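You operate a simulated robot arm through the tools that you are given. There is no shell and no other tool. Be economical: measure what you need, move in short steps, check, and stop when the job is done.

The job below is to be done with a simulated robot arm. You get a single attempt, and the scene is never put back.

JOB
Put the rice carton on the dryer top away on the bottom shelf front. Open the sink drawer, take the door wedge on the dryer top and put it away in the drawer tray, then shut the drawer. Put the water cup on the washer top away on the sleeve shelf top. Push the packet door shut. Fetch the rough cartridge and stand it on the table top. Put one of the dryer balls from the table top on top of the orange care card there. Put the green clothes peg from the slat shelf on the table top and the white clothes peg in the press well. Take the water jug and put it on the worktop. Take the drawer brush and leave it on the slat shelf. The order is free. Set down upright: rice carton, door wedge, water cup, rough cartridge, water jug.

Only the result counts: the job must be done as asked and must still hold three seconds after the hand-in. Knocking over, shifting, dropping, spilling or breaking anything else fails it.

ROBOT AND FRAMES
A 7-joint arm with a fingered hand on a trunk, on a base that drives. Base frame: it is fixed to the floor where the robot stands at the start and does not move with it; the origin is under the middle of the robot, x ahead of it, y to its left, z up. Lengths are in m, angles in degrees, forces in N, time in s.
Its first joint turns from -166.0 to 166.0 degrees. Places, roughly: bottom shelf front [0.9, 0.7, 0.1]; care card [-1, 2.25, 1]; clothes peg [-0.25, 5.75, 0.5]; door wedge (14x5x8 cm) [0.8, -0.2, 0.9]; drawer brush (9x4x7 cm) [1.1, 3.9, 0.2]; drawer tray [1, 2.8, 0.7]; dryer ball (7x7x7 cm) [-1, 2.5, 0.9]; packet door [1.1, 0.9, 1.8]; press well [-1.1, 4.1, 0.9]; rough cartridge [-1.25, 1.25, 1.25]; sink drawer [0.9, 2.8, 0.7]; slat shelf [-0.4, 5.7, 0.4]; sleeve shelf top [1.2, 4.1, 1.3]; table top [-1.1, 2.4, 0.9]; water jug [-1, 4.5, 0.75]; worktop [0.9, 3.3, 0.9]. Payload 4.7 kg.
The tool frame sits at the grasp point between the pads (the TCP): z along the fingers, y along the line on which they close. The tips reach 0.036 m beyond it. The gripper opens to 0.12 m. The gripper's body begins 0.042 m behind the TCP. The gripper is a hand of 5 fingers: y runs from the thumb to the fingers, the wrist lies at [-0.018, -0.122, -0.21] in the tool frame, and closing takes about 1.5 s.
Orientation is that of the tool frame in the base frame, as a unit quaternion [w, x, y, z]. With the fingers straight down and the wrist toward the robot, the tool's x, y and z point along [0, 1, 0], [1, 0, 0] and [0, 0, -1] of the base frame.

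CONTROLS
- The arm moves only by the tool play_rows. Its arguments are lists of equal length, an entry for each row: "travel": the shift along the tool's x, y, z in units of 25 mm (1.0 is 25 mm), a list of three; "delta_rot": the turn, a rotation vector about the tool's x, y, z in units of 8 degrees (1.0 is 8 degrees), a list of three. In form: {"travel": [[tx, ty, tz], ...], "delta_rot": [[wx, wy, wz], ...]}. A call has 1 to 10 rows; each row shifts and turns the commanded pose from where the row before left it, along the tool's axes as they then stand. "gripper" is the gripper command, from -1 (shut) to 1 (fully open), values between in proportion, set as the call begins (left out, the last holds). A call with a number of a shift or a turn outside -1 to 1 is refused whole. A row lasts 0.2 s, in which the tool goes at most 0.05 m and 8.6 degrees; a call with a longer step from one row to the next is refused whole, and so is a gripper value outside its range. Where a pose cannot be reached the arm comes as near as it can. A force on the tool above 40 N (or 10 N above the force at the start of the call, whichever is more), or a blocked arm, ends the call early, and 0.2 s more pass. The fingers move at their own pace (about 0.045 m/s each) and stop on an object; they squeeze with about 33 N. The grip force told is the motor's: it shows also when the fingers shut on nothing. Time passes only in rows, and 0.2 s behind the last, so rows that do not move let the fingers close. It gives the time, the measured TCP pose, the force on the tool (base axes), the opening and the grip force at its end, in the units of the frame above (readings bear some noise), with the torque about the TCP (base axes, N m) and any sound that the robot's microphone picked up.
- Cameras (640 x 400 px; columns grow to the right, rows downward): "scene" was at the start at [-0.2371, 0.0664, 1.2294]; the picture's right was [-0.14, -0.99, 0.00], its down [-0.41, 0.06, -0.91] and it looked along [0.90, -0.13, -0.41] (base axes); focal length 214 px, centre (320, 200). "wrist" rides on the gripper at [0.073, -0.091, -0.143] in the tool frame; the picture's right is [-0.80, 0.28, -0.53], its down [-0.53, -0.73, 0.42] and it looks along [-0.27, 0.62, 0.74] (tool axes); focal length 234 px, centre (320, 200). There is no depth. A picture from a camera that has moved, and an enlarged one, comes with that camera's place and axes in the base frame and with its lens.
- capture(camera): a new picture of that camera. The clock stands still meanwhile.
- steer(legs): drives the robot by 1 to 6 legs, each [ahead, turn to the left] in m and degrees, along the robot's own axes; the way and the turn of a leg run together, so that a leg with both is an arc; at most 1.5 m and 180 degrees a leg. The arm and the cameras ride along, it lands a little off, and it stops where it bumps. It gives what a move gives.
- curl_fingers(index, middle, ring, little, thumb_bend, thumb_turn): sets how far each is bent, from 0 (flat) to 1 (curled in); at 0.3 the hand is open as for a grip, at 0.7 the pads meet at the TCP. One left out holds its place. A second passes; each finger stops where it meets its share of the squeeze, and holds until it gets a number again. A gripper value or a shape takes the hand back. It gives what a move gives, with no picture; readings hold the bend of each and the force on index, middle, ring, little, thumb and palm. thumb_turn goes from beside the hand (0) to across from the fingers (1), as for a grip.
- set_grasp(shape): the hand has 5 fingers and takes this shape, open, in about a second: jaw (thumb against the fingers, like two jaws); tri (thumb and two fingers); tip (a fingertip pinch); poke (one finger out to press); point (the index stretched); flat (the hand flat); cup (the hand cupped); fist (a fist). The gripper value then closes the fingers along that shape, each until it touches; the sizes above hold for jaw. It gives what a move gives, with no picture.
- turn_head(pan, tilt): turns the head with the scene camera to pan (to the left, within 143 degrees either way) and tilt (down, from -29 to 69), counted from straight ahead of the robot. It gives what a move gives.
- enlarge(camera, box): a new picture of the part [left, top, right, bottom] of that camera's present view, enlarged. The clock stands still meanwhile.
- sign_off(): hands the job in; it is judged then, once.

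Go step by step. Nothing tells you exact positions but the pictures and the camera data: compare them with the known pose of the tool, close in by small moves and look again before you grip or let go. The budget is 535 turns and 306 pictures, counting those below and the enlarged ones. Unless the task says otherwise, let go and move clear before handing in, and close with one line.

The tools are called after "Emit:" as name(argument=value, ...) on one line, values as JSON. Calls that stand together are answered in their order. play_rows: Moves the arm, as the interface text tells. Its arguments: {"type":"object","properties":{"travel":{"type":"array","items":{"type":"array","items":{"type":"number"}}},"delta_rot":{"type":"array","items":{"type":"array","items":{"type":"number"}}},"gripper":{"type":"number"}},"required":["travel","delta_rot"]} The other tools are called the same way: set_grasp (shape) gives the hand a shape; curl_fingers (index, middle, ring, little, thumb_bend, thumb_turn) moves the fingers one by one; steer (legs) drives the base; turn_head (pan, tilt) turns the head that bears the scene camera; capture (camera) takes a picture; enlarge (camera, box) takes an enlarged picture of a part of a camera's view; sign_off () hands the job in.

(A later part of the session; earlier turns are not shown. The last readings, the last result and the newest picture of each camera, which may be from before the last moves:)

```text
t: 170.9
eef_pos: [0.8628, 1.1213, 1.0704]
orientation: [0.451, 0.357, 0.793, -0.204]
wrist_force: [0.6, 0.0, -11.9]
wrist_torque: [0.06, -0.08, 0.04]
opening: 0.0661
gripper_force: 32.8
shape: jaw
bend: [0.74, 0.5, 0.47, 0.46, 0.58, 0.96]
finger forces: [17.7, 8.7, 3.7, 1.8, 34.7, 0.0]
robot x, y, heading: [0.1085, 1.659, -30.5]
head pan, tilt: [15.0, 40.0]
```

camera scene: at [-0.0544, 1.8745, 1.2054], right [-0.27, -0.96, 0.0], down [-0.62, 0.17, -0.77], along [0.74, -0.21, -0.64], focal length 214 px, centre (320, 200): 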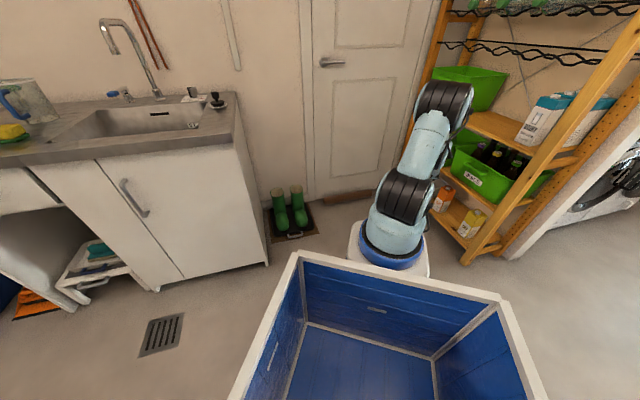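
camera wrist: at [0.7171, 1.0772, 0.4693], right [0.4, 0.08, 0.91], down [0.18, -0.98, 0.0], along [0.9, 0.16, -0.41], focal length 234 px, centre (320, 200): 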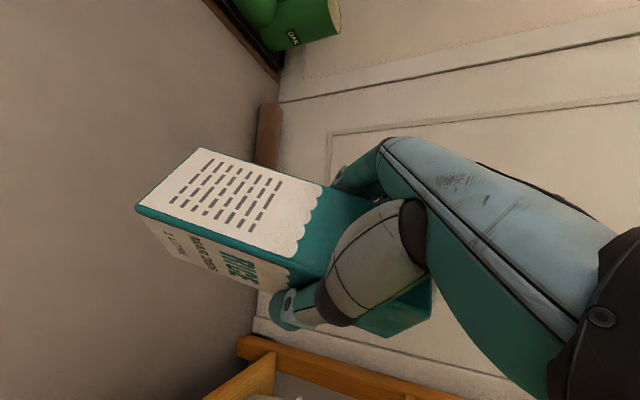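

Emit:
steer(legs=[[0, 30.5], [-0.6, 0], [0, 90], [-1.1, 0], [-1.05, 0], [0, -70]])

Emit:
turn_head(pan=5, tilt=15)

Emit:
capture(camera="scene")

Emit:
capture(camera="wrist")

```text
t: 192.9
eef_pos: [0.4073, -0.2409, 1.0702]
orientation: [0.495, -0.021, 0.868, 0.013]
wrist_force: [0.8, 0.5, -10.9]
wrist_torque: [0.05, 0.06, -0.03]
opening: 0.0658
gripper_force: 33.0
shape: jaw
bend: [0.74, 0.5, 0.48, 0.47, 0.58, 0.96]
finger forces: [17.0, 8.3, 3.9, 1.9, 32.6, 0.0]
robot x, y, heading: [-0.493, -0.4912, 20.8]
head pan, tilt: [15.0, 40.0]
```

```text
t: 193.8
eef_pos: [0.4063, -0.2414, 1.0707]
orientation: [0.496, -0.02, 0.868, 0.013]
wrist_force: [-0.2, -0.3, -10.2]
wrist_torque: [0.09, 0.07, -0.03]
opening: 0.0662
gripper_force: 32.9
shape: jaw
bend: [0.74, 0.5, 0.48, 0.48, 0.58, 0.96]
finger forces: [17.0, 8.3, 3.7, 1.9, 32.6, 0.1]
robot x, y, heading: [-0.4891, -0.495, 20.6]
head pan, tilt: [5.0, 15.0]
```

```text
249 pictures are left
camera scene: at [-0.7398, -0.4955, 1.2448], right [0.43, -0.9, 0.0], down [-0.23, -0.11, -0.97], along [0.87, 0.42, -0.26], focal length 214 px, centre (320, 200)
```

scene: 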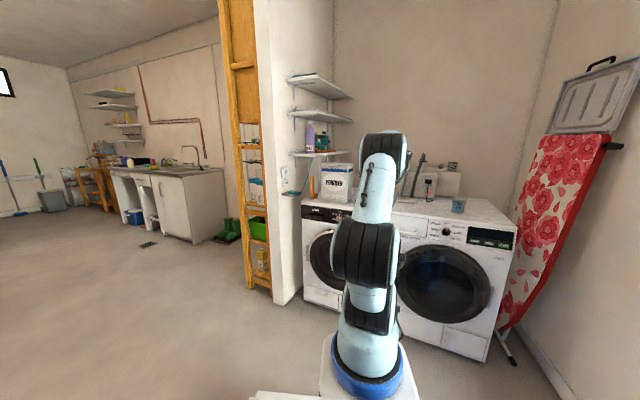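

```text
248 pictures are left
camera wrist: at [0.2506, -0.3403, 1.0824], right [-0.06, 0.28, 0.96], down [0.67, -0.7, 0.24], along [0.74, 0.66, -0.15], focal length 234 px, centre (320, 200)
```

wrist: 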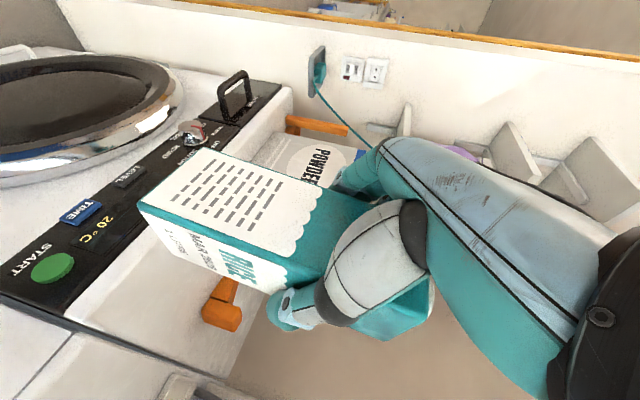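

Emit:
steer(legs=[[0.19, 0]])

Emit:
play_rows(travel=[[0, -0.8, 0], [0, -0.8, 0], [0.85, 0, 0.5], [0.85, 0, 0.5], [0.85, 0, 0.5]], delta_rot=[[0, 0, 0], [0, 0, 0], [0, 0, 0], [0, 0, 0], [0, 0, 0]])

Emit:
capture(camera="wrist")

```text
t: 195.3
eef_pos: [0.5796, -0.1722, 1.0723]
orientation: [0.495, -0.023, 0.868, 0.014]
wrist_force: [-0.5, 0.2, -11.1]
wrist_torque: [0.07, 0.07, -0.05]
opening: 0.0659
gripper_force: 32.9
shape: jaw
bend: [0.74, 0.5, 0.48, 0.48, 0.58, 0.96]
finger forces: [17.1, 8.4, 3.9, 2.0, 32.7, 0.0]
robot x, y, heading: [-0.3148, -0.4252, 20.9]
head pan, tilt: [5.0, 15.0]
```

```text
t: 196.5
eef_pos: [0.5816, -0.2111, 0.9958]
orientation: [0.496, -0.022, 0.868, 0.013]
wrist_force: [-0.7, -1.5, -9.0]
wrist_torque: [0.04, 0.03, 0.02]
opening: 0.0662
gripper_force: 32.8
shape: jaw
bend: [0.74, 0.5, 0.48, 0.48, 0.58, 0.96]
finger forces: [17.3, 8.5, 3.7, 1.9, 32.8, 0.0]
robot x, y, heading: [-0.3154, -0.4281, 20.8]
head pan, tilt: [5.0, 15.0]
```

```text
247 pictures are left
camera wrist: at [0.4263, -0.3114, 1.0064], right [-0.06, 0.28, 0.96], down [0.67, -0.7, 0.24], along [0.74, 0.66, -0.15], focal length 234 px, centre (320, 200)
```

wrist: 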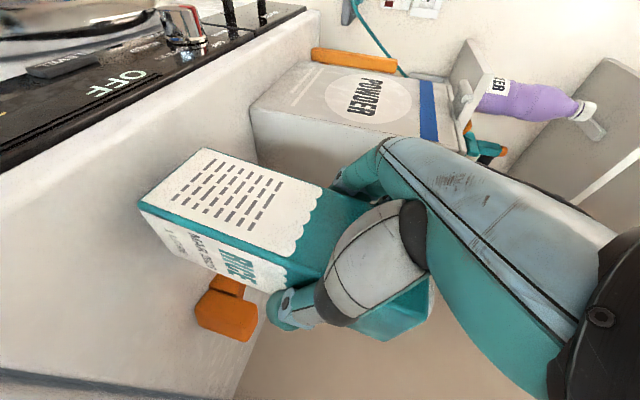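

Emit:
play_rows(travel=[[0.3, 0, 0.17], [0.2, 0, 0.12], [0.1, 0, 0.06], [0.1, 0, 0.06]], delta_rot=[[0, 0, 0], [0, 0, 0], [0, 0, 0], [0, 0, 0]])

```text
t: 197.5
eef_pos: [0.582, -0.2094, 0.9801]
orientation: [0.497, -0.023, 0.867, 0.014]
wrist_force: [-4.9, 1.7, 5.4]
wrist_torque: [-0.2, 0.05, -0.12]
opening: 0.0663
gripper_force: 32.9
shape: jaw
bend: [0.74, 0.5, 0.48, 0.48, 0.58, 0.97]
finger forces: [17.3, 9.4, 5.0, 2.9, 32.7, 0.0]
robot x, y, heading: [-0.3152, -0.4274, 21.0]
head pan, tilt: [5.0, 15.0]
```

Emit:
play_rows(travel=[[0, 0, 0], [0, 0, 0], [0, 0, 0], [0, 0, 0], [0, 0, 0], [0, 0, 0], [0, 0, 0], [0, 0, 0]], delta_rot=[[0, 0, 0], [0, 0, 0], [0, 0, 0], [0, 0, 0], [0, 0, 0], [0, 0, 0], [0, 0, 0], [0, 0, 0]], gripper=1)

Emit:
play_rows(travel=[[0.4, 0, -0.7], [0.4, 0, -0.7], [0.4, 0, -0.7], [0.4, 0, -0.7], [0.4, 0, -0.7], [0.4, 0, -0.7]], delta_rot=[[0, 0, 0], [0, 0, 0], [0, 0, 0], [0, 0, 0], [0, 0, 0], [0, 0, 0]])

Emit:
capture(camera="wrist")

```text
t: 199.3
eef_pos: [0.5811, -0.2099, 0.9769]
orientation: [0.495, -0.022, 0.868, 0.013]
wrist_force: [-3.1, 1.1, 2.9]
wrist_torque: [-0.04, -0.09, 0.01]
opening: 0.1198
gripper_force: 0.1
shape: jaw
bend: [0.3, 0.3, 0.3, 0.3, 0.3, 0.98]
finger forces: [0.0, 0.0, 0.1, 3.3, 0.4, 0.1]
robot x, y, heading: [-0.3143, -0.4282, 21.1]
head pan, tilt: [5.0, 15.0]
```

```text
t: 200.7
eef_pos: [0.4582, -0.2182, 0.9786]
orientation: [0.495, -0.022, 0.868, 0.014]
wrist_force: [0.1, -0.2, -0.4]
wrist_torque: [-0.03, -0.01, -0.01]
opening: 0.1197
gripper_force: 0.0
shape: jaw
bend: [0.3, 0.3, 0.3, 0.3, 0.3, 0.98]
finger forces: [0.0, 0.1, 0.1, 0.2, 0.0, 0.0]
robot x, y, heading: [-0.3161, -0.4286, 21.0]
head pan, tilt: [5.0, 15.0]
```

```text
246 pictures are left
camera wrist: at [0.3041, -0.3174, 0.9893], right [-0.06, 0.28, 0.96], down [0.67, -0.7, 0.24], along [0.74, 0.66, -0.15], focal length 234 px, centre (320, 200)
```

wrist: 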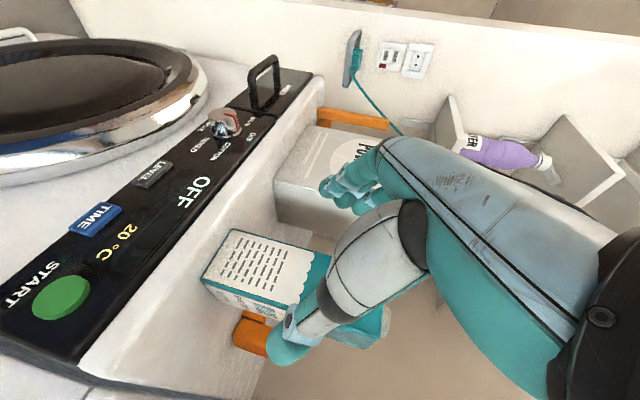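

Emit:
play_rows(travel=[[-0.87, 0, -0.5], [-0.87, 0, -0.5], [-0.87, 0, -0.5], [-0.87, 0, -0.5], [-0.87, 0, -0.5], [-0.87, 0, -0.5], [0, 0, 0], [0, 0, 0], [0, 0, 0], [0, 0, 0]], delta_rot=[[0, 0, 0], [0, 0, 0], [0, 0, 0], [0, 0, 0], [0, 0, 0], [0, 0, 0], [0, 0.95, 0], [0, 0.95, 0], [0, 0.95, 0], [0, 0.95, 0]])

Emit:
capture(camera="wrist")

```text
t: 202.9
eef_pos: [0.4627, -0.2163, 1.1316]
orientation: [0.249, -0.025, 0.968, 0.007]
wrist_force: [0.4, -0.3, -0.1]
wrist_torque: [-0.03, -0.02, -0.01]
opening: 0.1198
gripper_force: 0.1
shape: jaw
bend: [0.3, 0.3, 0.3, 0.3, 0.3, 0.98]
finger forces: [0.0, 0.1, 0.0, 0.0, 0.0, 0.0]
robot x, y, heading: [-0.3163, -0.4263, 21.0]
head pan, tilt: [5.0, 15.0]
```

```text
245 pictures are left
camera wrist: at [0.3339, -0.3157, 1.2226], right [0.43, 0.3, 0.85], down [0.71, -0.7, -0.11], along [0.56, 0.65, -0.52], focal length 234 px, centre (320, 200)
```

wrist: 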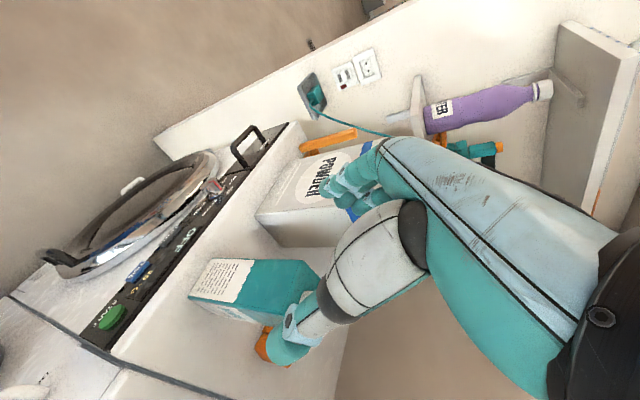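

Emit:
play_rows(travel=[[-0.92, 0.07, 0.44], [-0.92, 0.07, 0.44], [0, 0, 1], [0, 0, 1], [0, 0, 1]], delta_rot=[[0, 0, 0], [0, 0, 0], [0, 0, 0], [0, 0, 0], [0, 0, 0]])

Emit:
capture(camera="wrist")

```text
t: 204.1
eef_pos: [0.5524, -0.2078, 1.0659]
orientation: [0.252, -0.025, 0.967, 0.007]
wrist_force: [-0.4, -0.7, 0.7]
wrist_torque: [-0.01, -0.02, 0.04]
opening: 0.1197
gripper_force: 0.1
shape: jaw
bend: [0.3, 0.3, 0.3, 0.3, 0.3, 0.98]
finger forces: [0.1, 0.0, 0.0, 0.0, 0.0, 0.0]
robot x, y, heading: [-0.3169, -0.4257, 20.9]
head pan, tilt: [5.0, 15.0]
```

```text
244 pictures are left
camera wrist: at [0.4239, -0.3071, 1.1575], right [0.43, 0.3, 0.85], down [0.71, -0.7, -0.11], along [0.56, 0.65, -0.51], focal length 234 px, centre (320, 200)
```

wrist: 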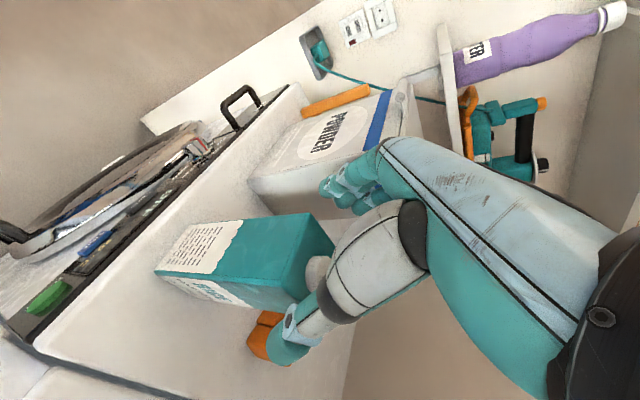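

Emit:
play_rows(travel=[[0, 0, 0.8], [0, 0, 0.8], [0, 0, 0.7]], delta_rot=[[0, 0, 0], [0, 0, 0], [0, 0, 0]])

Emit:
play_rows(travel=[[0, 0, 0], [0, 0, 0], [0, 0, 0], [0, 0, 0], [0, 0, 0], [0, 0, 0], [0, 0, 0], [0, 0, 0]], delta_rot=[[0, 0, 0], [0, 0, 0], [0, 0, 0], [0, 0, 0], [0, 0, 0], [0, 0, 0], [0, 0, 0], [0, 0, 0]], gripper=-1)

Emit:
capture(camera="wrist")

```text
t: 204.9
eef_pos: [0.5766, -0.2091, 1.0187]
orientation: [0.251, -0.025, 0.968, 0.006]
wrist_force: [-1.4, -1.0, 1.9]
wrist_torque: [-0.05, 0.0, 0.0]
opening: 0.1198
gripper_force: 0.1
shape: jaw
bend: [0.3, 0.3, 0.3, 0.3, 0.3, 0.98]
finger forces: [0.1, 0.0, 0.0, 0.0, 2.5, 0.0]
robot x, y, heading: [-0.3141, -0.4262, 20.9]
head pan, tilt: [5.0, 15.0]
```

```text
t: 206.7
eef_pos: [0.5764, -0.2089, 1.0181]
orientation: [0.251, -0.025, 0.968, 0.007]
wrist_force: [-3.9, -1.6, 8.9]
wrist_torque: [0.36, -0.09, 0.13]
opening: 0.0819
gripper_force: 32.8
shape: jaw
bend: [0.74, 0.47, 0.44, 0.47, 0.47, 0.98]
finger forces: [18.9, 10.2, 3.9, 0.1, 38.6, 0.0]
robot x, y, heading: [-0.3151, -0.4283, 20.8]
head pan, tilt: [5.0, 15.0]
```

```text
243 pictures are left
camera wrist: at [0.4484, -0.3065, 1.1092], right [0.43, 0.3, 0.85], down [0.71, -0.7, -0.11], along [0.56, 0.65, -0.51], focal length 234 px, centre (320, 200)
```

wrist: 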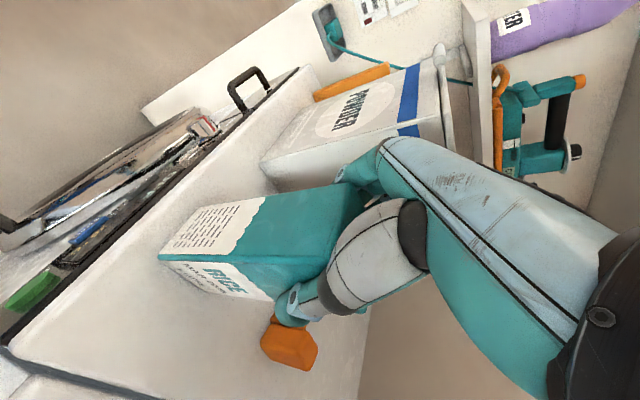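

Emit:
play_rows(travel=[[-0.48, 0, -0.87], [-0.48, 0, -0.87], [-0.48, 0, -0.87]], delta_rot=[[0, 0, 0], [0, 0, 0], [0, 0, 0]])

Emit:
capture(camera="wrist")

Emit:
enlarge(camera="scene", box=[280, 120, 460, 240])

```text
t: 207.5
eef_pos: [0.5765, -0.2069, 1.0897]
orientation: [0.249, -0.025, 0.968, 0.007]
wrist_force: [0.0, -0.1, -11.6]
wrist_torque: [0.07, 0.0, -0.03]
opening: 0.0812
gripper_force: 33.7
shape: jaw
bend: [0.74, 0.47, 0.45, 0.47, 0.46, 0.97]
finger forces: [18.0, 9.4, 3.9, 0.0, 32.4, 0.1]
robot x, y, heading: [-0.3128, -0.428, 21.0]
head pan, tilt: [5.0, 15.0]
```

```text
242 pictures are left
camera wrist: at [0.4494, -0.3056, 1.181], right [0.44, 0.3, 0.85], down [0.71, -0.7, -0.12], along [0.56, 0.65, -0.52], focal length 234 px, centre (320, 200)
```

wrist: 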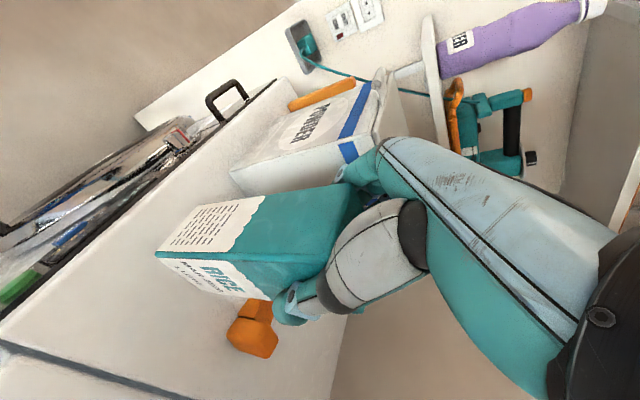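

```text
3.33 times, centred on (370, 180) of scene
camera zoom: at [-0.5651, -0.4304, 1.2449], right [0.44, -0.9, 0.0], down [-0.23, -0.11, -0.97], along [0.87, 0.42, -0.26], focal length 715 px, centre (153, 267)
```

zoom: 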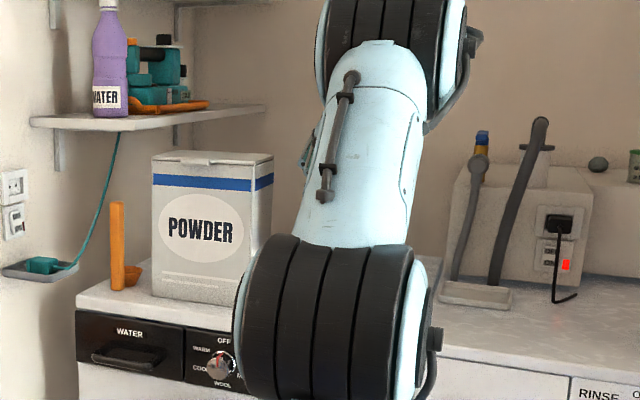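

The carton is held well. Driving back to the rack.

Emit:
steer(legs=[[-0.19, 0], [0, 70], [1.1, 0], [1.06, 0]])

Emit:
steer(legs=[[0, -90], [0.6, 0], [0, -31]])

```text
t: 222.2
eef_pos: [-0.4346, 2.5404, 1.0904]
orientation: [0.2, -0.575, 0.779, 0.149]
wrist_force: [-0.1, 0.6, -10.5]
wrist_torque: [0.0, 0.05, -0.05]
opening: 0.081
gripper_force: 33.5
shape: jaw
bend: [0.74, 0.48, 0.45, 0.47, 0.46, 0.97]
finger forces: [17.7, 9.0, 3.8, 0.0, 31.3, 0.1]
robot x, y, heading: [-0.5334, 1.6284, 90.9]
head pan, tilt: [5.0, 15.0]
```

```text
t: 230.9
eef_pos: [0.8116, 1.0893, 1.0904]
orientation: [0.23, 0.39, 0.886, -0.1]
wrist_force: [0.0, -1.6, -9.7]
wrist_torque: [0.06, -0.05, 0.02]
opening: 0.0806
gripper_force: 33.2
shape: jaw
bend: [0.74, 0.48, 0.46, 0.47, 0.46, 0.97]
finger forces: [17.7, 8.8, 3.8, 0.1, 30.8, 0.1]
robot x, y, heading: [0.0753, 1.6389, -30.0]
head pan, tilt: [5.0, 15.0]
```

Emit:
play_rows(travel=[[-0.92, 0.2, 0.51], [-0.92, 0.2, 0.51], [-0.92, 0.2, 0.51], [0.555, 0, 0.996], [0.555, 0, 0.996], [0.555, 0, 0.996], [0.555, 0, 0.996], [0.555, 0, 0.996], [0.555, 0, 0.996], [0.555, 0, 0.996]], delta_rot=[[0, 0, 0], [0, 0, 0], [0, 0, 0], [0, 0, 0], [0, 0, 0], [0, 0, 0], [0, 0, 0], [0, 0, 0], [0, 0, 0], [0, 0, 0]])

Emit:
play_rows(travel=[[0.555, 0, 0.996], [0.555, 0, 0.996], [0.555, 0, 0.996], [0.555, 0, 0.996], [0.555, 0, 0.996], [0.555, 0, 0.996], [0.555, 0, 0.996], [0.555, 0, 0.996], [0.555, 0, 0.996], [0.555, 0, 0.996]], delta_rot=[[0, 0, 0], [0, 0, 0], [0, 0, 0], [0, 0, 0], [0, 0, 0], [0, 0, 0], [0, 0, 0], [0, 0, 0], [0, 0, 0], [0, 0, 0]])

Emit:
play_rows(travel=[[0.555, 0, 0.996], [0.555, 0, 0.996], [0.555, 0, 0.996], [0.555, 0, 0.996], [0.555, 0, 0.996], [0.555, 0, 0.996], [0.555, 0, 0.996], [0.555, 0, 0.996], [0.555, 0, 0.996]], delta_rot=[[0, 0, 0], [0, 0, 0], [0, 0, 0], [0, 0, 0], [0, 0, 0], [0, 0, 0], [0, 0, 0], [0, 0, 0], [0, 0, 0]])

Emit:
turn_head(pan=-20, tilt=30)

Emit:
capture(camera="wrist")

Emit:
capture(camera="scene")

```text
t: 233.1
eef_pos: [0.876, 1.0413, 0.8921]
orientation: [0.228, 0.391, 0.886, -0.102]
wrist_force: [0.6, -0.5, -9.1]
wrist_torque: [0.04, -0.03, -0.01]
opening: 0.0805
gripper_force: 33.1
shape: jaw
bend: [0.74, 0.48, 0.46, 0.47, 0.45, 0.97]
finger forces: [17.5, 8.5, 4.1, 0.3, 30.9, 0.0]
robot x, y, heading: [0.0695, 1.6357, -29.9]
head pan, tilt: [5.0, 15.0]
```

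```text
t: 235.3
eef_pos: [0.876, 1.042, 0.607]
orientation: [0.229, 0.391, 0.886, -0.101]
wrist_force: [-0.5, -0.7, -8.8]
wrist_torque: [0.0, -0.01, 0.03]
opening: 0.0803
gripper_force: 32.8
shape: jaw
bend: [0.74, 0.48, 0.46, 0.47, 0.45, 0.97]
finger forces: [17.1, 8.5, 4.1, 0.4, 30.4, 0.0]
robot x, y, heading: [0.0772, 1.6372, -29.8]
head pan, tilt: [5.0, 15.0]
```

```text
t: 237.3
eef_pos: [0.8759, 1.0488, 0.35]
orientation: [0.23, 0.391, 0.885, -0.101]
wrist_force: [1.2, -0.9, -8.7]
wrist_torque: [0.06, 0.02, 0.04]
opening: 0.0802
gripper_force: 33.1
shape: jaw
bend: [0.74, 0.48, 0.46, 0.47, 0.45, 0.96]
finger forces: [16.9, 8.2, 4.1, 0.4, 30.1, 0.0]
robot x, y, heading: [0.0769, 1.6389, -29.6]
head pan, tilt: [5.0, 15.0]
```

```text
t: 238.2
eef_pos: [0.8759, 1.0502, 0.3493]
orientation: [0.229, 0.391, 0.886, -0.099]
wrist_force: [-0.3, 0.4, -10.1]
wrist_torque: [0.05, -0.02, -0.01]
opening: 0.0803
gripper_force: 32.6
shape: jaw
bend: [0.74, 0.48, 0.46, 0.47, 0.45, 0.96]
finger forces: [17.1, 8.2, 3.9, 0.4, 30.5, 0.0]
robot x, y, heading: [0.0779, 1.6364, -29.8]
head pan, tilt: [-20.0, 30.0]
```

```text
240 pictures are left
camera wrist: at [0.7177, 1.0852, 0.4406], right [0.51, -0.14, 0.85], down [-0.09, -0.99, -0.11], along [0.86, -0.02, -0.52], focal length 234 px, centre (320, 200)
```

wrist: 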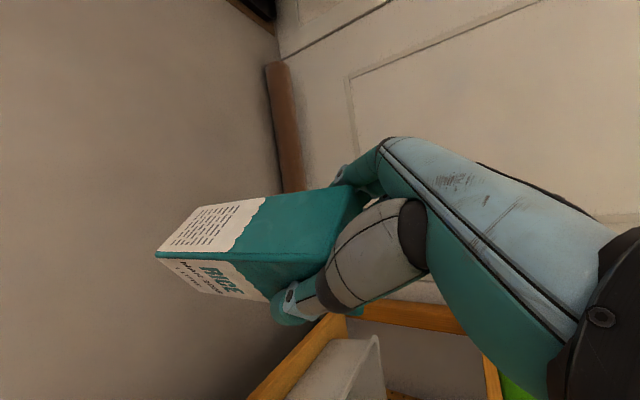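

```text
239 pictures are left
camera scene: at [-0.1113, 1.8014, 1.2207], right [-0.76, -0.65, 0.0], down [-0.32, 0.38, -0.87], along [0.56, -0.66, -0.5], focal length 214 px, centre (320, 200)
```

scene: 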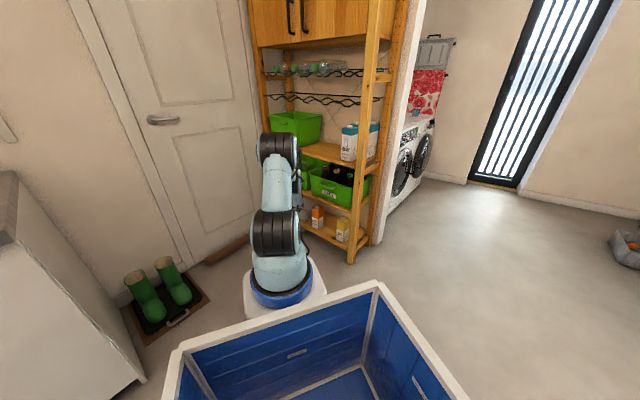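

Emit:
enlarge(camera="scene", box=[270, 150, 400, 270])

```text
3.33 times, centred on (335, 210) of scene
camera zoom: at [-0.1113, 1.8014, 1.2207], right [-0.76, -0.65, 0.0], down [-0.32, 0.38, -0.87], along [0.56, -0.66, -0.5], focal length 715 px, centre (270, 167)
```

zoom: 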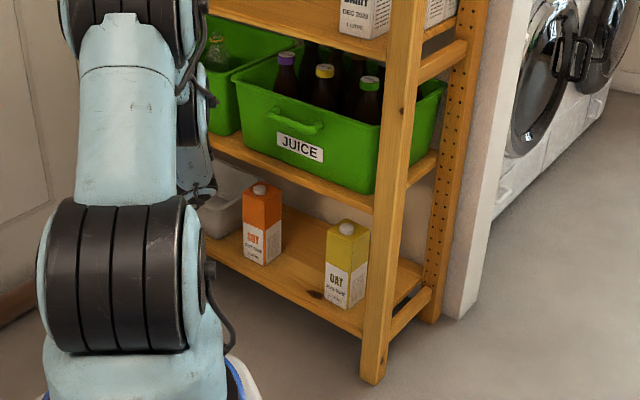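

From this view I place the yellow OAT carton at about (0.595, 0.717), the orange SOY at (0.844, 0.715), the board at z≈0.14 and the next board's underside at 0.44. The rice carton goes between them at about (0.72, 0.748). First I pull the hand in a bit.

Emit:
play_rows(travel=[[0.36, -0.16, -0.97], [0.36, -0.16, -0.97], [0.36, -0.16, -0.97], [0.36, -0.16, -0.97], [0.36, -0.16, -0.97], [0.36, -0.16, -0.97]], delta_rot=[[0, 0, 0], [0, 0, 0], [0, 0, 0], [0, 0, 0], [0, 0, 0], [0, 0, 0]])

```text
t: 239.6
eef_pos: [0.78, 1.1162, 0.4492]
orientation: [0.226, 0.39, 0.887, -0.1]
wrist_force: [0.1, 0.7, -11.2]
wrist_torque: [-0.01, 0.02, 0.0]
opening: 0.0803
gripper_force: 33.2
shape: jaw
bend: [0.74, 0.48, 0.46, 0.47, 0.45, 0.96]
finger forces: [17.0, 8.2, 4.1, 0.4, 30.4, 0.0]
robot x, y, heading: [0.0745, 1.637, -29.8]
head pan, tilt: [-20.0, 30.0]
```

Emit:
steer(legs=[[0.09, 0], [0, -17]])

Emit:
play_rows(travel=[[0, 0, 0], [0, 0, 0], [0, 0, 0]], delta_rot=[[0.47, 0, 0.86], [0.47, 0, 0.86], [0.47, 0, 0.86]])

Emit:
turn_head(pan=-10, tilt=35)

Emit:
capture(camera="wrist")

Emit:
capture(camera="scene")

```text
t: 241.7
eef_pos: [0.6676, 0.8858, 0.4489]
orientation: [0.209, 0.52, 0.818, -0.132]
wrist_force: [0.1, -0.5, -10.3]
wrist_torque: [0.05, -0.02, 0.01]
opening: 0.08
gripper_force: 33.2
shape: jaw
bend: [0.74, 0.48, 0.46, 0.47, 0.45, 0.96]
finger forces: [17.5, 8.2, 3.7, 0.4, 30.8, 0.0]
robot x, y, heading: [0.1528, 1.5991, -47.0]
head pan, tilt: [-20.0, 30.0]
```

```text
t: 242.5
eef_pos: [0.6773, 0.8597, 0.4662]
orientation: [0.171, 0.676, 0.696, -0.169]
wrist_force: [-0.1, 0.0, -10.6]
wrist_torque: [0.0, -0.09, -0.03]
opening: 0.0802
gripper_force: 33.3
shape: jaw
bend: [0.74, 0.48, 0.46, 0.47, 0.45, 0.96]
finger forces: [17.2, 8.1, 4.1, 0.5, 30.4, 0.0]
out of reach, approached as far as the arm can: row 1, 2, 3
robot x, y, heading: [0.1541, 1.5903, -47.3]
head pan, tilt: [-20.0, 30.0]
```

```text
t: 243.2
eef_pos: [0.6796, 0.8602, 0.4661]
orientation: [0.171, 0.676, 0.697, -0.169]
wrist_force: [0.7, -0.6, -10.4]
wrist_torque: [0.02, -0.07, 0.02]
opening: 0.0801
gripper_force: 33.0
shape: jaw
bend: [0.74, 0.48, 0.46, 0.47, 0.45, 0.96]
finger forces: [17.3, 8.0, 4.1, 0.4, 30.4, 0.0]
robot x, y, heading: [0.1522, 1.5918, -47.0]
head pan, tilt: [-10.0, 35.0]
```

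```text
237 pictures are left
camera wrist: at [0.5832, 0.9877, 0.5605], right [0.3, -0.46, 0.84], down [-0.71, -0.69, -0.12], along [0.64, -0.56, -0.53], focal length 234 px, centre (320, 200)
```

wrist: 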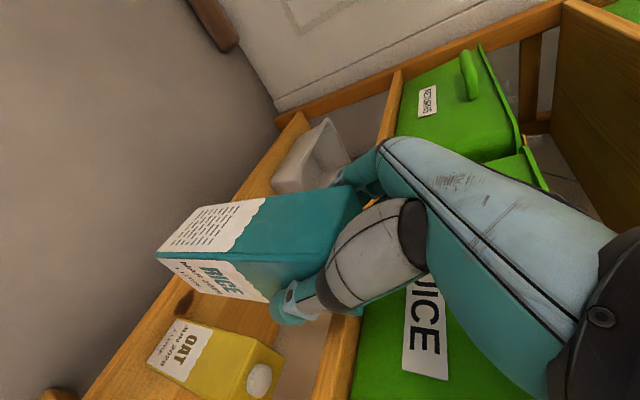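

```text
236 pictures are left
camera scene: at [0.0359, 1.8152, 1.2129], right [-0.84, -0.54, 0.0], down [-0.31, 0.48, -0.82], along [0.44, -0.69, -0.57], focal length 214 px, centre (320, 200)
```

scene: 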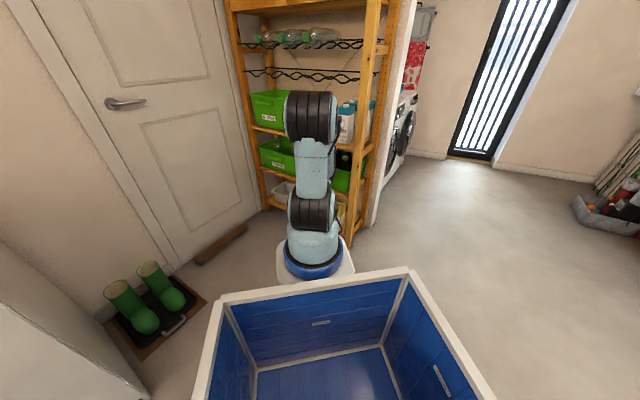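

The hand now points straight at the rack (−y). I'll lower in front of the shelf to just above the board height.

Emit:
play_rows(travel=[[0.51, 0.32, 0.98], [0.51, 0.32, 0.98], [0.51, 0.32, 0.98], [0.51, 0.32, 0.98], [0.51, 0.32, 0.98]], delta_rot=[[0, 0, 0], [0, 0, 0], [0, 0, 0], [0, 0, 0], [0, 0, 0]])

Emit:
capture(camera="wrist")

```text
t: 244.4
eef_pos: [0.7306, 0.8279, 0.3427]
orientation: [0.175, 0.675, 0.696, -0.17]
wrist_force: [-0.6, -0.1, -10.0]
wrist_torque: [0.01, -0.06, -0.01]
opening: 0.0803
gripper_force: 32.9
shape: jaw
bend: [0.74, 0.48, 0.46, 0.47, 0.45, 0.96]
finger forces: [16.9, 8.1, 3.9, 1.2, 30.4, 0.0]
out of reach, approached as far as the arm can: row 1, 2, 3, 4, 5
robot x, y, heading: [0.1505, 1.5927, -47.2]
head pan, tilt: [-10.0, 35.0]
```

```text
235 pictures are left
camera wrist: at [0.6343, 0.9575, 0.4362], right [0.29, -0.45, 0.84], down [-0.71, -0.69, -0.12], along [0.64, -0.56, -0.53], focal length 234 px, centre (320, 200)
```

wrist: 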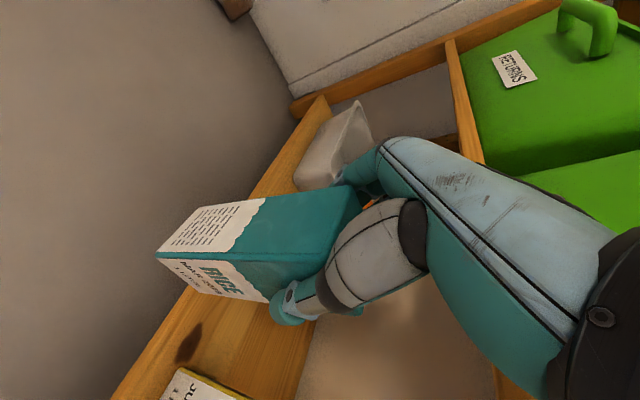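

Emit:
play_rows(travel=[[-0.7, -0.12, 0.37], [-0.7, -0.12, 0.37]], delta_rot=[[0, 0, 0], [0, 0, 0]])

Emit:
capture(camera="wrist")

Emit:
capture(camera="scene")

```text
t: 245.0
eef_pos: [0.7266, 0.8061, 0.3351]
orientation: [0.172, 0.672, 0.7, -0.17]
wrist_force: [-1.2, 0.2, -10.6]
wrist_torque: [-0.08, -0.09, 0.01]
opening: 0.0797
gripper_force: 32.9
shape: jaw
bend: [0.74, 0.48, 0.46, 0.48, 0.44, 0.96]
finger forces: [17.3, 8.2, 4.3, 1.0, 30.1, 2.8]
robot x, y, heading: [0.1518, 1.5985, -47.0]
head pan, tilt: [-10.0, 35.0]
stopped in row 2: the force on the tool passed its limit (the readings are from after the stop); the commanded pose is now the measured one
```

```text
234 pictures are left
camera wrist: at [0.6309, 0.9333, 0.4284], right [0.3, -0.45, 0.84], down [-0.71, -0.7, -0.12], along [0.64, -0.56, -0.53], focal length 234 px, centre (320, 200)
```

wrist: 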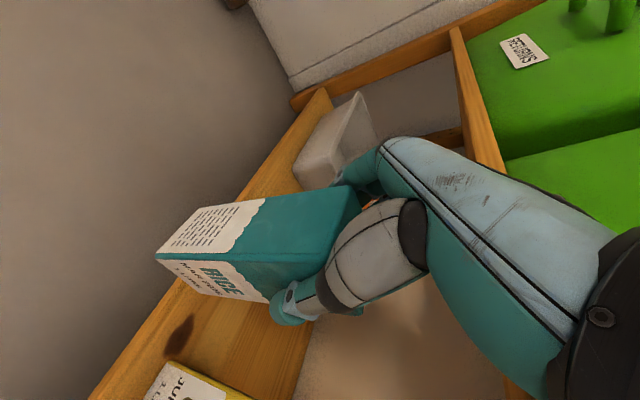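

```text
233 pictures are left
camera scene: at [0.0352, 1.8151, 1.2129], right [-0.84, -0.55, 0.0], down [-0.31, 0.48, -0.82], along [0.45, -0.69, -0.57], focal length 214 px, centre (320, 200)
```

scene: 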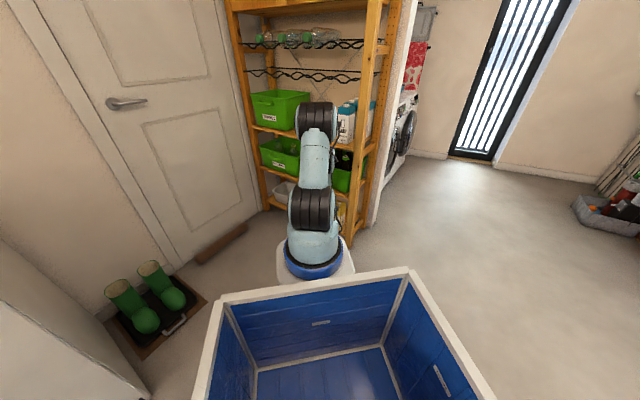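

The hand met something about 6 cm short (likely the JUICE bin handle or the upper board against the hand's back). Let me look closer.

Emit:
enlarge(camera="scene", box=[240, 80, 400, 240])

Emit:
enlarge(camera="wrist", box=[300, 120, 640, 400])

```text
2.50 times, centred on (320, 160) of scene
camera zoom: at [0.0352, 1.8151, 1.2129], right [-0.84, -0.55, 0.0], down [-0.31, 0.48, -0.82], along [0.45, -0.69, -0.57], focal length 536 px, centre (320, 300)
```

zoom: 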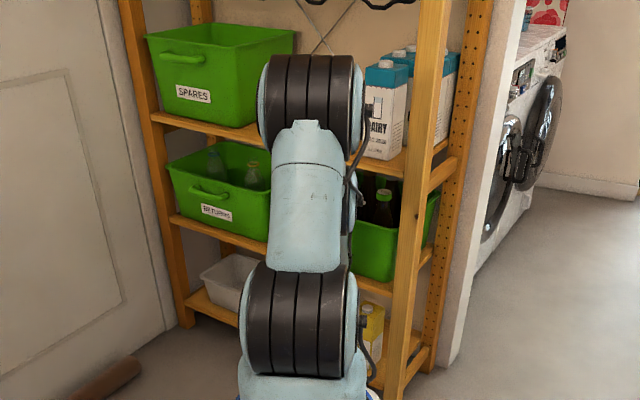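

```text
1.43 times, centred on (470, 260) of wrist
camera zoom: at [0.6309, 0.9333, 0.4284], right [0.3, -0.45, 0.84], down [-0.71, -0.7, -0.12], along [0.64, -0.56, -0.53], focal length 334 px, centre (106, 114)
```

zoom: 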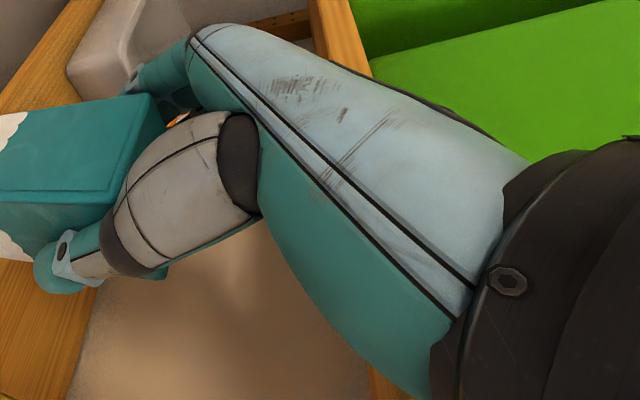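

Emit:
play_rows(travel=[[-0.35, 0, 0.18], [-0.35, 0, 0.18]], delta_rot=[[0, 0, 0], [0, 0, 0]])

```text
t: 245.6
eef_pos: [0.7263, 0.8006, 0.3275]
orientation: [0.167, 0.669, 0.705, -0.167]
wrist_force: [0.1, 0.1, -9.7]
wrist_torque: [0.01, -0.09, 0.03]
opening: 0.0799
gripper_force: 32.9
shape: jaw
bend: [0.74, 0.48, 0.46, 0.48, 0.44, 0.96]
finger forces: [17.1, 8.2, 4.2, 0.8, 30.2, 0.0]
robot x, y, heading: [0.1504, 1.5929, -46.6]
head pan, tilt: [-10.0, 35.0]
stopped in row 2: the force on the tool passed its limit (the readings are from after the stop); the commanded pose is now the measured one
```

The hand's back seems to touch the upper board/bin. I'll back off, set the carton on the floor in front of the rack and regrasp it with the hand further out.

Emit:
steer(legs=[[-0.22, 0]])

Emit:
play_rows(travel=[[0.47, 0, 0.88], [0.47, 0, 0.88], [0.47, 0, 0.88], [0.47, 0, 0.88], [0.47, 0, 0.88]], delta_rot=[[0, 0, 0], [0, 0, 0], [0, 0, 0], [0, 0, 0], [0, 0, 0]])

Emit:
capture(camera="wrist")

Emit:
capture(camera="scene")

```text
t: 247.3
eef_pos: [0.5732, 0.9575, 0.3284]
orientation: [0.168, 0.671, 0.702, -0.168]
wrist_force: [-0.4, 0.4, -10.5]
wrist_torque: [0.03, -0.08, 0.0]
opening: 0.0795
gripper_force: 32.9
shape: jaw
bend: [0.74, 0.48, 0.46, 0.48, 0.44, 0.96]
finger forces: [17.0, 8.1, 4.4, 0.9, 30.2, 0.0]
robot x, y, heading: [0.0033, 1.7524, -47.0]
head pan, tilt: [-10.0, 35.0]
```

```text
t: 248.5
eef_pos: [0.5695, 0.9599, 0.2046]
orientation: [0.169, 0.672, 0.701, -0.168]
wrist_force: [1.2, -0.2, -9.8]
wrist_torque: [0.04, -0.03, 0.02]
opening: 0.0799
gripper_force: 33.1
shape: jaw
bend: [0.74, 0.48, 0.46, 0.48, 0.44, 0.96]
finger forces: [16.9, 8.1, 4.2, 0.9, 29.9, 0.0]
robot x, y, heading: [0.001, 1.7572, -47.3]
head pan, tilt: [-10.0, 35.0]
```

```text
230 pictures are left
camera wrist: at [0.4741, 1.0869, 0.3], right [0.31, -0.46, 0.83], down [-0.71, -0.7, -0.12], along [0.64, -0.55, -0.54], focal length 234 px, centre (320, 200)
```

wrist: 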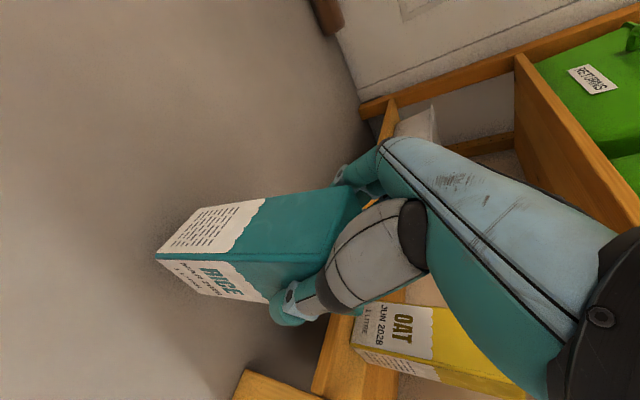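

```text
229 pictures are left
camera scene: at [-0.1156, 1.9773, 1.2129], right [-0.84, -0.54, 0.0], down [-0.31, 0.48, -0.82], along [0.45, -0.69, -0.57], focal length 214 px, centre (320, 200)
```

scene: 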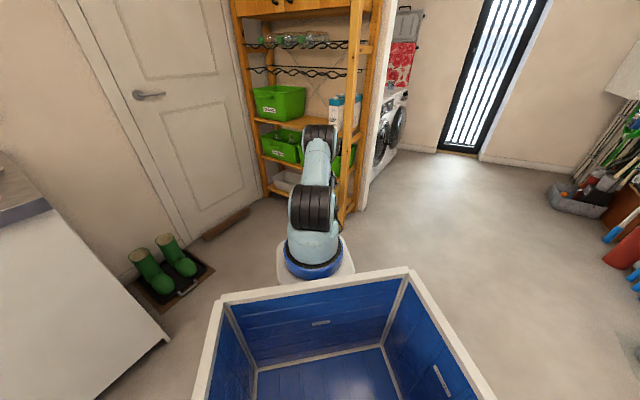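

Emit:
play_rows(travel=[[0.24, 0, 0.44], [0.19, 0, 0.35], [0.1, 0, 0.18], [0.1, 0, 0.18], [0.05, 0, 0.09]], delta_rot=[[0, 0, 0], [0, 0, 0], [0, 0, 0], [0, 0, 0], [0, 0, 0]])

```text
t: 249.7
eef_pos: [0.5722, 0.9603, 0.1714]
orientation: [0.17, 0.673, 0.701, -0.167]
wrist_force: [-9.2, 8.1, 22.7]
wrist_torque: [0.45, 0.51, -0.03]
opening: 0.0796
gripper_force: 33.0
shape: jaw
bend: [0.74, 0.49, 0.47, 0.48, 0.45, 0.97]
finger forces: [16.1, 7.7, 3.8, 0.7, 44.5, 0.0]
robot x, y, heading: [0.0014, 1.7554, -46.8]
head pan, tilt: [-10.0, 35.0]
```

Emit:
play_rows(travel=[[-0.06, 0, -0.11], [0, 0, 0], [0, 0, 0], [0, 0, 0], [0, 0, 0], [0, 0, 0], [0, 0, 0], [0, 0, 0]], delta_rot=[[0, 0, 0], [0, 0, 0], [0, 0, 0], [0, 0, 0], [0, 0, 0], [0, 0, 0], [0, 0, 0], [0, 0, 0]], gripper=1)

Emit:
capture(camera="wrist")

```text
t: 251.5
eef_pos: [0.5711, 0.9595, 0.1727]
orientation: [0.168, 0.672, 0.702, -0.167]
wrist_force: [-0.7, 0.3, 1.3]
wrist_torque: [-0.03, 0.0, -0.02]
opening: 0.1199
gripper_force: 0.1
shape: jaw
bend: [0.3, 0.3, 0.3, 0.3, 0.3, 0.97]
finger forces: [0.0, 0.0, 0.1, 0.0, 0.5, 0.0]
robot x, y, heading: [0.0022, 1.7612, -46.9]
head pan, tilt: [-10.0, 35.0]
```

```text
228 pictures are left
camera wrist: at [0.4756, 1.0873, 0.2677], right [0.31, -0.46, 0.83], down [-0.71, -0.7, -0.12], along [0.64, -0.55, -0.54], focal length 234 px, centre (320, 200)
```

wrist: 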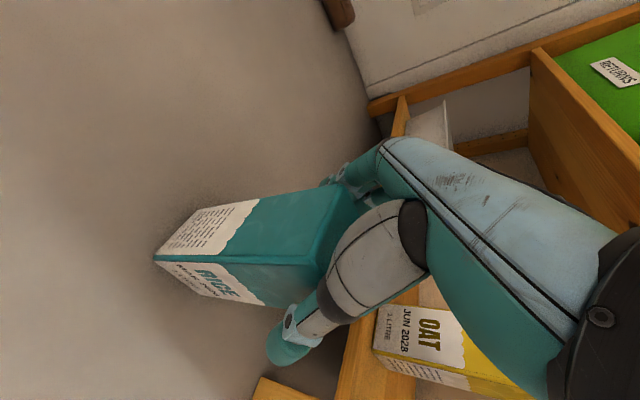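

The carton stands upright on the floor at about (0.566, 0.961). I shift the hand outward and a bit down, then regrip.

Emit:
play_rows(travel=[[0.65, -0.05, 0.11], [0.65, -0.05, 0.11]], delta_rot=[[0, 0, 0], [0, 0, 0]])

Emit:
play_rows(travel=[[0, 0, 0], [0, 0, 0], [0, 0, 0], [0, 0, 0], [0, 0, 0], [0, 0, 0], [0, 0, 0], [0, 0, 0]], delta_rot=[[0, 0, 0], [0, 0, 0], [0, 0, 0], [0, 0, 0], [0, 0, 0], [0, 0, 0], [0, 0, 0], [0, 0, 0]], gripper=-1)

Emit:
capture(camera="wrist")

```text
t: 252.1
eef_pos: [0.5729, 0.9704, 0.1633]
orientation: [0.165, 0.672, 0.703, -0.164]
wrist_force: [-8.6, -0.6, 33.4]
wrist_torque: [0.6, 1.22, 0.13]
opening: 0.1197
gripper_force: 0.1
shape: jaw
bend: [0.3, 0.3, 0.3, 0.3, 0.3, 1.0]
finger forces: [0.0, 0.1, 0.0, 0.0, 28.0, 0.0]
out of reach, approached as far as the arm can: row 1, 2
robot x, y, heading: [0.0012, 1.7561, -47.0]
head pan, tilt: [-10.0, 35.0]
```

```text
t: 253.9
eef_pos: [0.5728, 0.9737, 0.158]
orientation: [0.161, 0.672, 0.705, -0.162]
wrist_force: [2.1, 1.4, -0.9]
wrist_torque: [-0.2, -0.71, 0.19]
opening: 0.0821
gripper_force: 33.5
shape: jaw
bend: [0.74, 0.48, 0.46, 0.46, 0.44, 0.97]
finger forces: [18.8, 10.4, 4.1, 2.0, 32.6, 0.1]
robot x, y, heading: [-0.0001, 1.7563, -47.2]
head pan, tilt: [-10.0, 35.0]
```

```text
227 pictures are left
camera wrist: at [0.4769, 1.0986, 0.2568], right [0.31, -0.47, 0.82], down [-0.7, -0.7, -0.13], along [0.64, -0.54, -0.55], focal length 234 px, centre (320, 200)
```

wrist: 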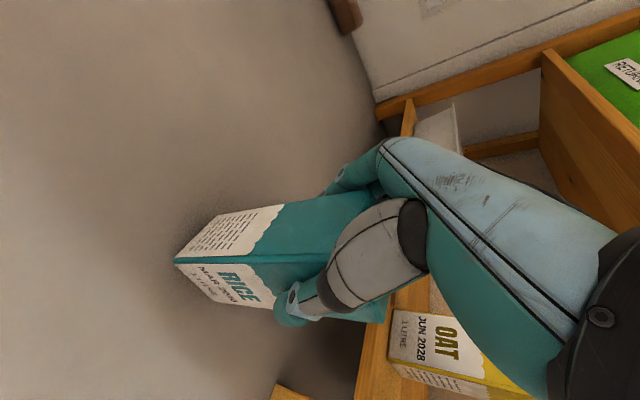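

Grip is still too steep for clearance; I'll let go, back the robot a little so the arm is more stretched (allowing more slant) and regrip.

Emit:
play_rows(travel=[[0, 0, 0], [0, 0, 0], [0, 0, 0], [0, 0, 0], [0, 0, 0], [0, 0, 0], [0, 0, 0]], delta_rot=[[0, 0, 0], [0, 0, 0], [0, 0, 0], [0, 0, 0], [0, 0, 0], [0, 0, 0], [0, 0, 0]], gripper=1)

Emit:
play_rows(travel=[[0, 0, -1], [0, 0, -1], [0, 0, -1], [0, 0, -1], [0, 0, -1], [0, 0, -1]], delta_rot=[[0, 0, 0], [0, 0, 0], [0, 0, 0], [0, 0, 0], [0, 0, 0], [0, 0, 0]])

Emit:
steer(legs=[[-0.08, 0]])

Emit:
capture(camera="wrist")

```text
t: 255.5
eef_pos: [0.573, 0.9738, 0.1593]
orientation: [0.16, 0.671, 0.705, -0.163]
wrist_force: [-0.6, 0.2, -0.6]
wrist_torque: [-0.04, -0.01, 0.02]
opening: 0.1195
gripper_force: 0.1
shape: jaw
bend: [0.3, 0.3, 0.3, 0.3, 0.3, 0.97]
finger forces: [0.1, 0.0, 0.0, 0.0, 1.0, 0.0]
robot x, y, heading: [0.0035, 1.7547, -47.2]
head pan, tilt: [-10.0, 35.0]
```

```text
t: 256.9
eef_pos: [0.5861, 1.0092, 0.2914]
orientation: [0.163, 0.671, 0.704, -0.166]
wrist_force: [-1.1, 0.9, -0.5]
wrist_torque: [-0.03, -0.02, 0.02]
opening: 0.1199
gripper_force: 0.0
shape: jaw
bend: [0.3, 0.3, 0.3, 0.3, 0.3, 0.98]
finger forces: [0.1, 0.0, 0.0, 0.0, 0.0, 0.0]
out of reach, approached as far as the arm can: row 1, 4, 5, 6
robot x, y, heading: [0.0011, 1.7564, -47.1]
head pan, tilt: [-10.0, 35.0]
```

```text
t: 257.9
eef_pos: [0.5286, 1.0679, 0.2909]
orientation: [0.164, 0.672, 0.703, -0.166]
wrist_force: [0.3, -0.1, 0.5]
wrist_torque: [0.01, -0.04, 0.04]
opening: 0.1198
gripper_force: 0.1
shape: jaw
bend: [0.3, 0.3, 0.3, 0.3, 0.3, 0.98]
finger forces: [0.0, 0.0, 0.0, 0.1, 0.0, 0.0]
robot x, y, heading: [-0.0549, 1.8212, -47.3]
head pan, tilt: [-10.0, 35.0]
```

```text
226 pictures are left
camera wrist: at [0.4326, 1.1942, 0.3884], right [0.31, -0.46, 0.83], down [-0.71, -0.7, -0.13], along [0.64, -0.55, -0.54], focal length 234 px, centre (320, 200)
```

wrist: 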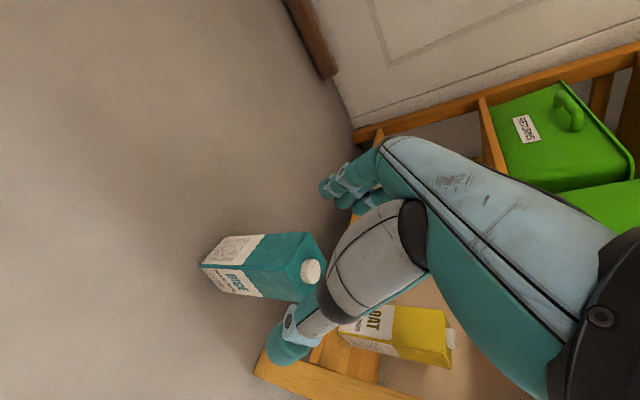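

Emit:
play_rows(travel=[[-0.6, 0.75, 0.4], [-0.6, 0.75, 0.4], [0, 0, 0]], delta_rot=[[0, 0, 0], [0, 0, 0], [0, -1, 0]])

```text
t: 258.7
eef_pos: [0.5675, 1.0343, 0.2881]
orientation: [0.189, 0.665, 0.697, -0.19]
wrist_force: [-0.1, -1.0, -0.6]
wrist_torque: [-0.01, 0.02, 0.01]
opening: 0.1197
gripper_force: 0.0
shape: jaw
bend: [0.3, 0.3, 0.3, 0.3, 0.3, 0.98]
finger forces: [0.0, 0.0, 0.0, 0.0, 0.0, 0.1]
out of reach, approached as far as the arm can: row 3
robot x, y, heading: [-0.0551, 1.8206, -47.0]
head pan, tilt: [-10.0, 35.0]
```

Emit:
play_rows(travel=[[0.17, 0, 0.93], [0.17, 0, 0.93], [0.17, 0, 0.93], [0.17, 0, 0.93], [0.17, 0, 0.93]], delta_rot=[[0, 0, 0], [0, 0, 0], [0, 0, 0], [0, 0, 0], [0, 0, 0]])

Emit:
capture(camera="wrist")

```text
t: 259.9
eef_pos: [0.5679, 0.992, 0.1774]
orientation: [0.187, 0.664, 0.699, -0.189]
wrist_force: [0.0, -0.1, 0.6]
wrist_torque: [0.07, 0.03, 0.01]
opening: 0.1198
gripper_force: 0.0
shape: jaw
bend: [0.3, 0.3, 0.3, 0.3, 0.3, 0.98]
finger forces: [0.0, 0.0, 0.1, 0.1, 0.0, 0.0]
robot x, y, heading: [-0.0555, 1.8168, -47.3]
head pan, tilt: [-10.0, 35.0]
```

```text
225 pictures are left
camera wrist: at [0.4722, 1.1225, 0.2663], right [0.31, -0.41, 0.86], down [-0.7, -0.71, -0.08], along [0.64, -0.58, -0.51], focal length 234 px, centre (320, 200)
```

wrist: 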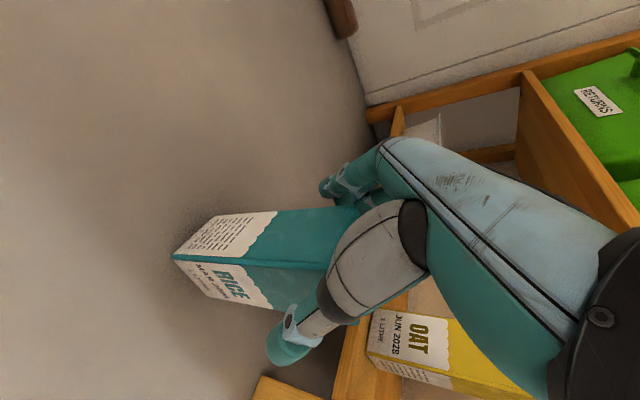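

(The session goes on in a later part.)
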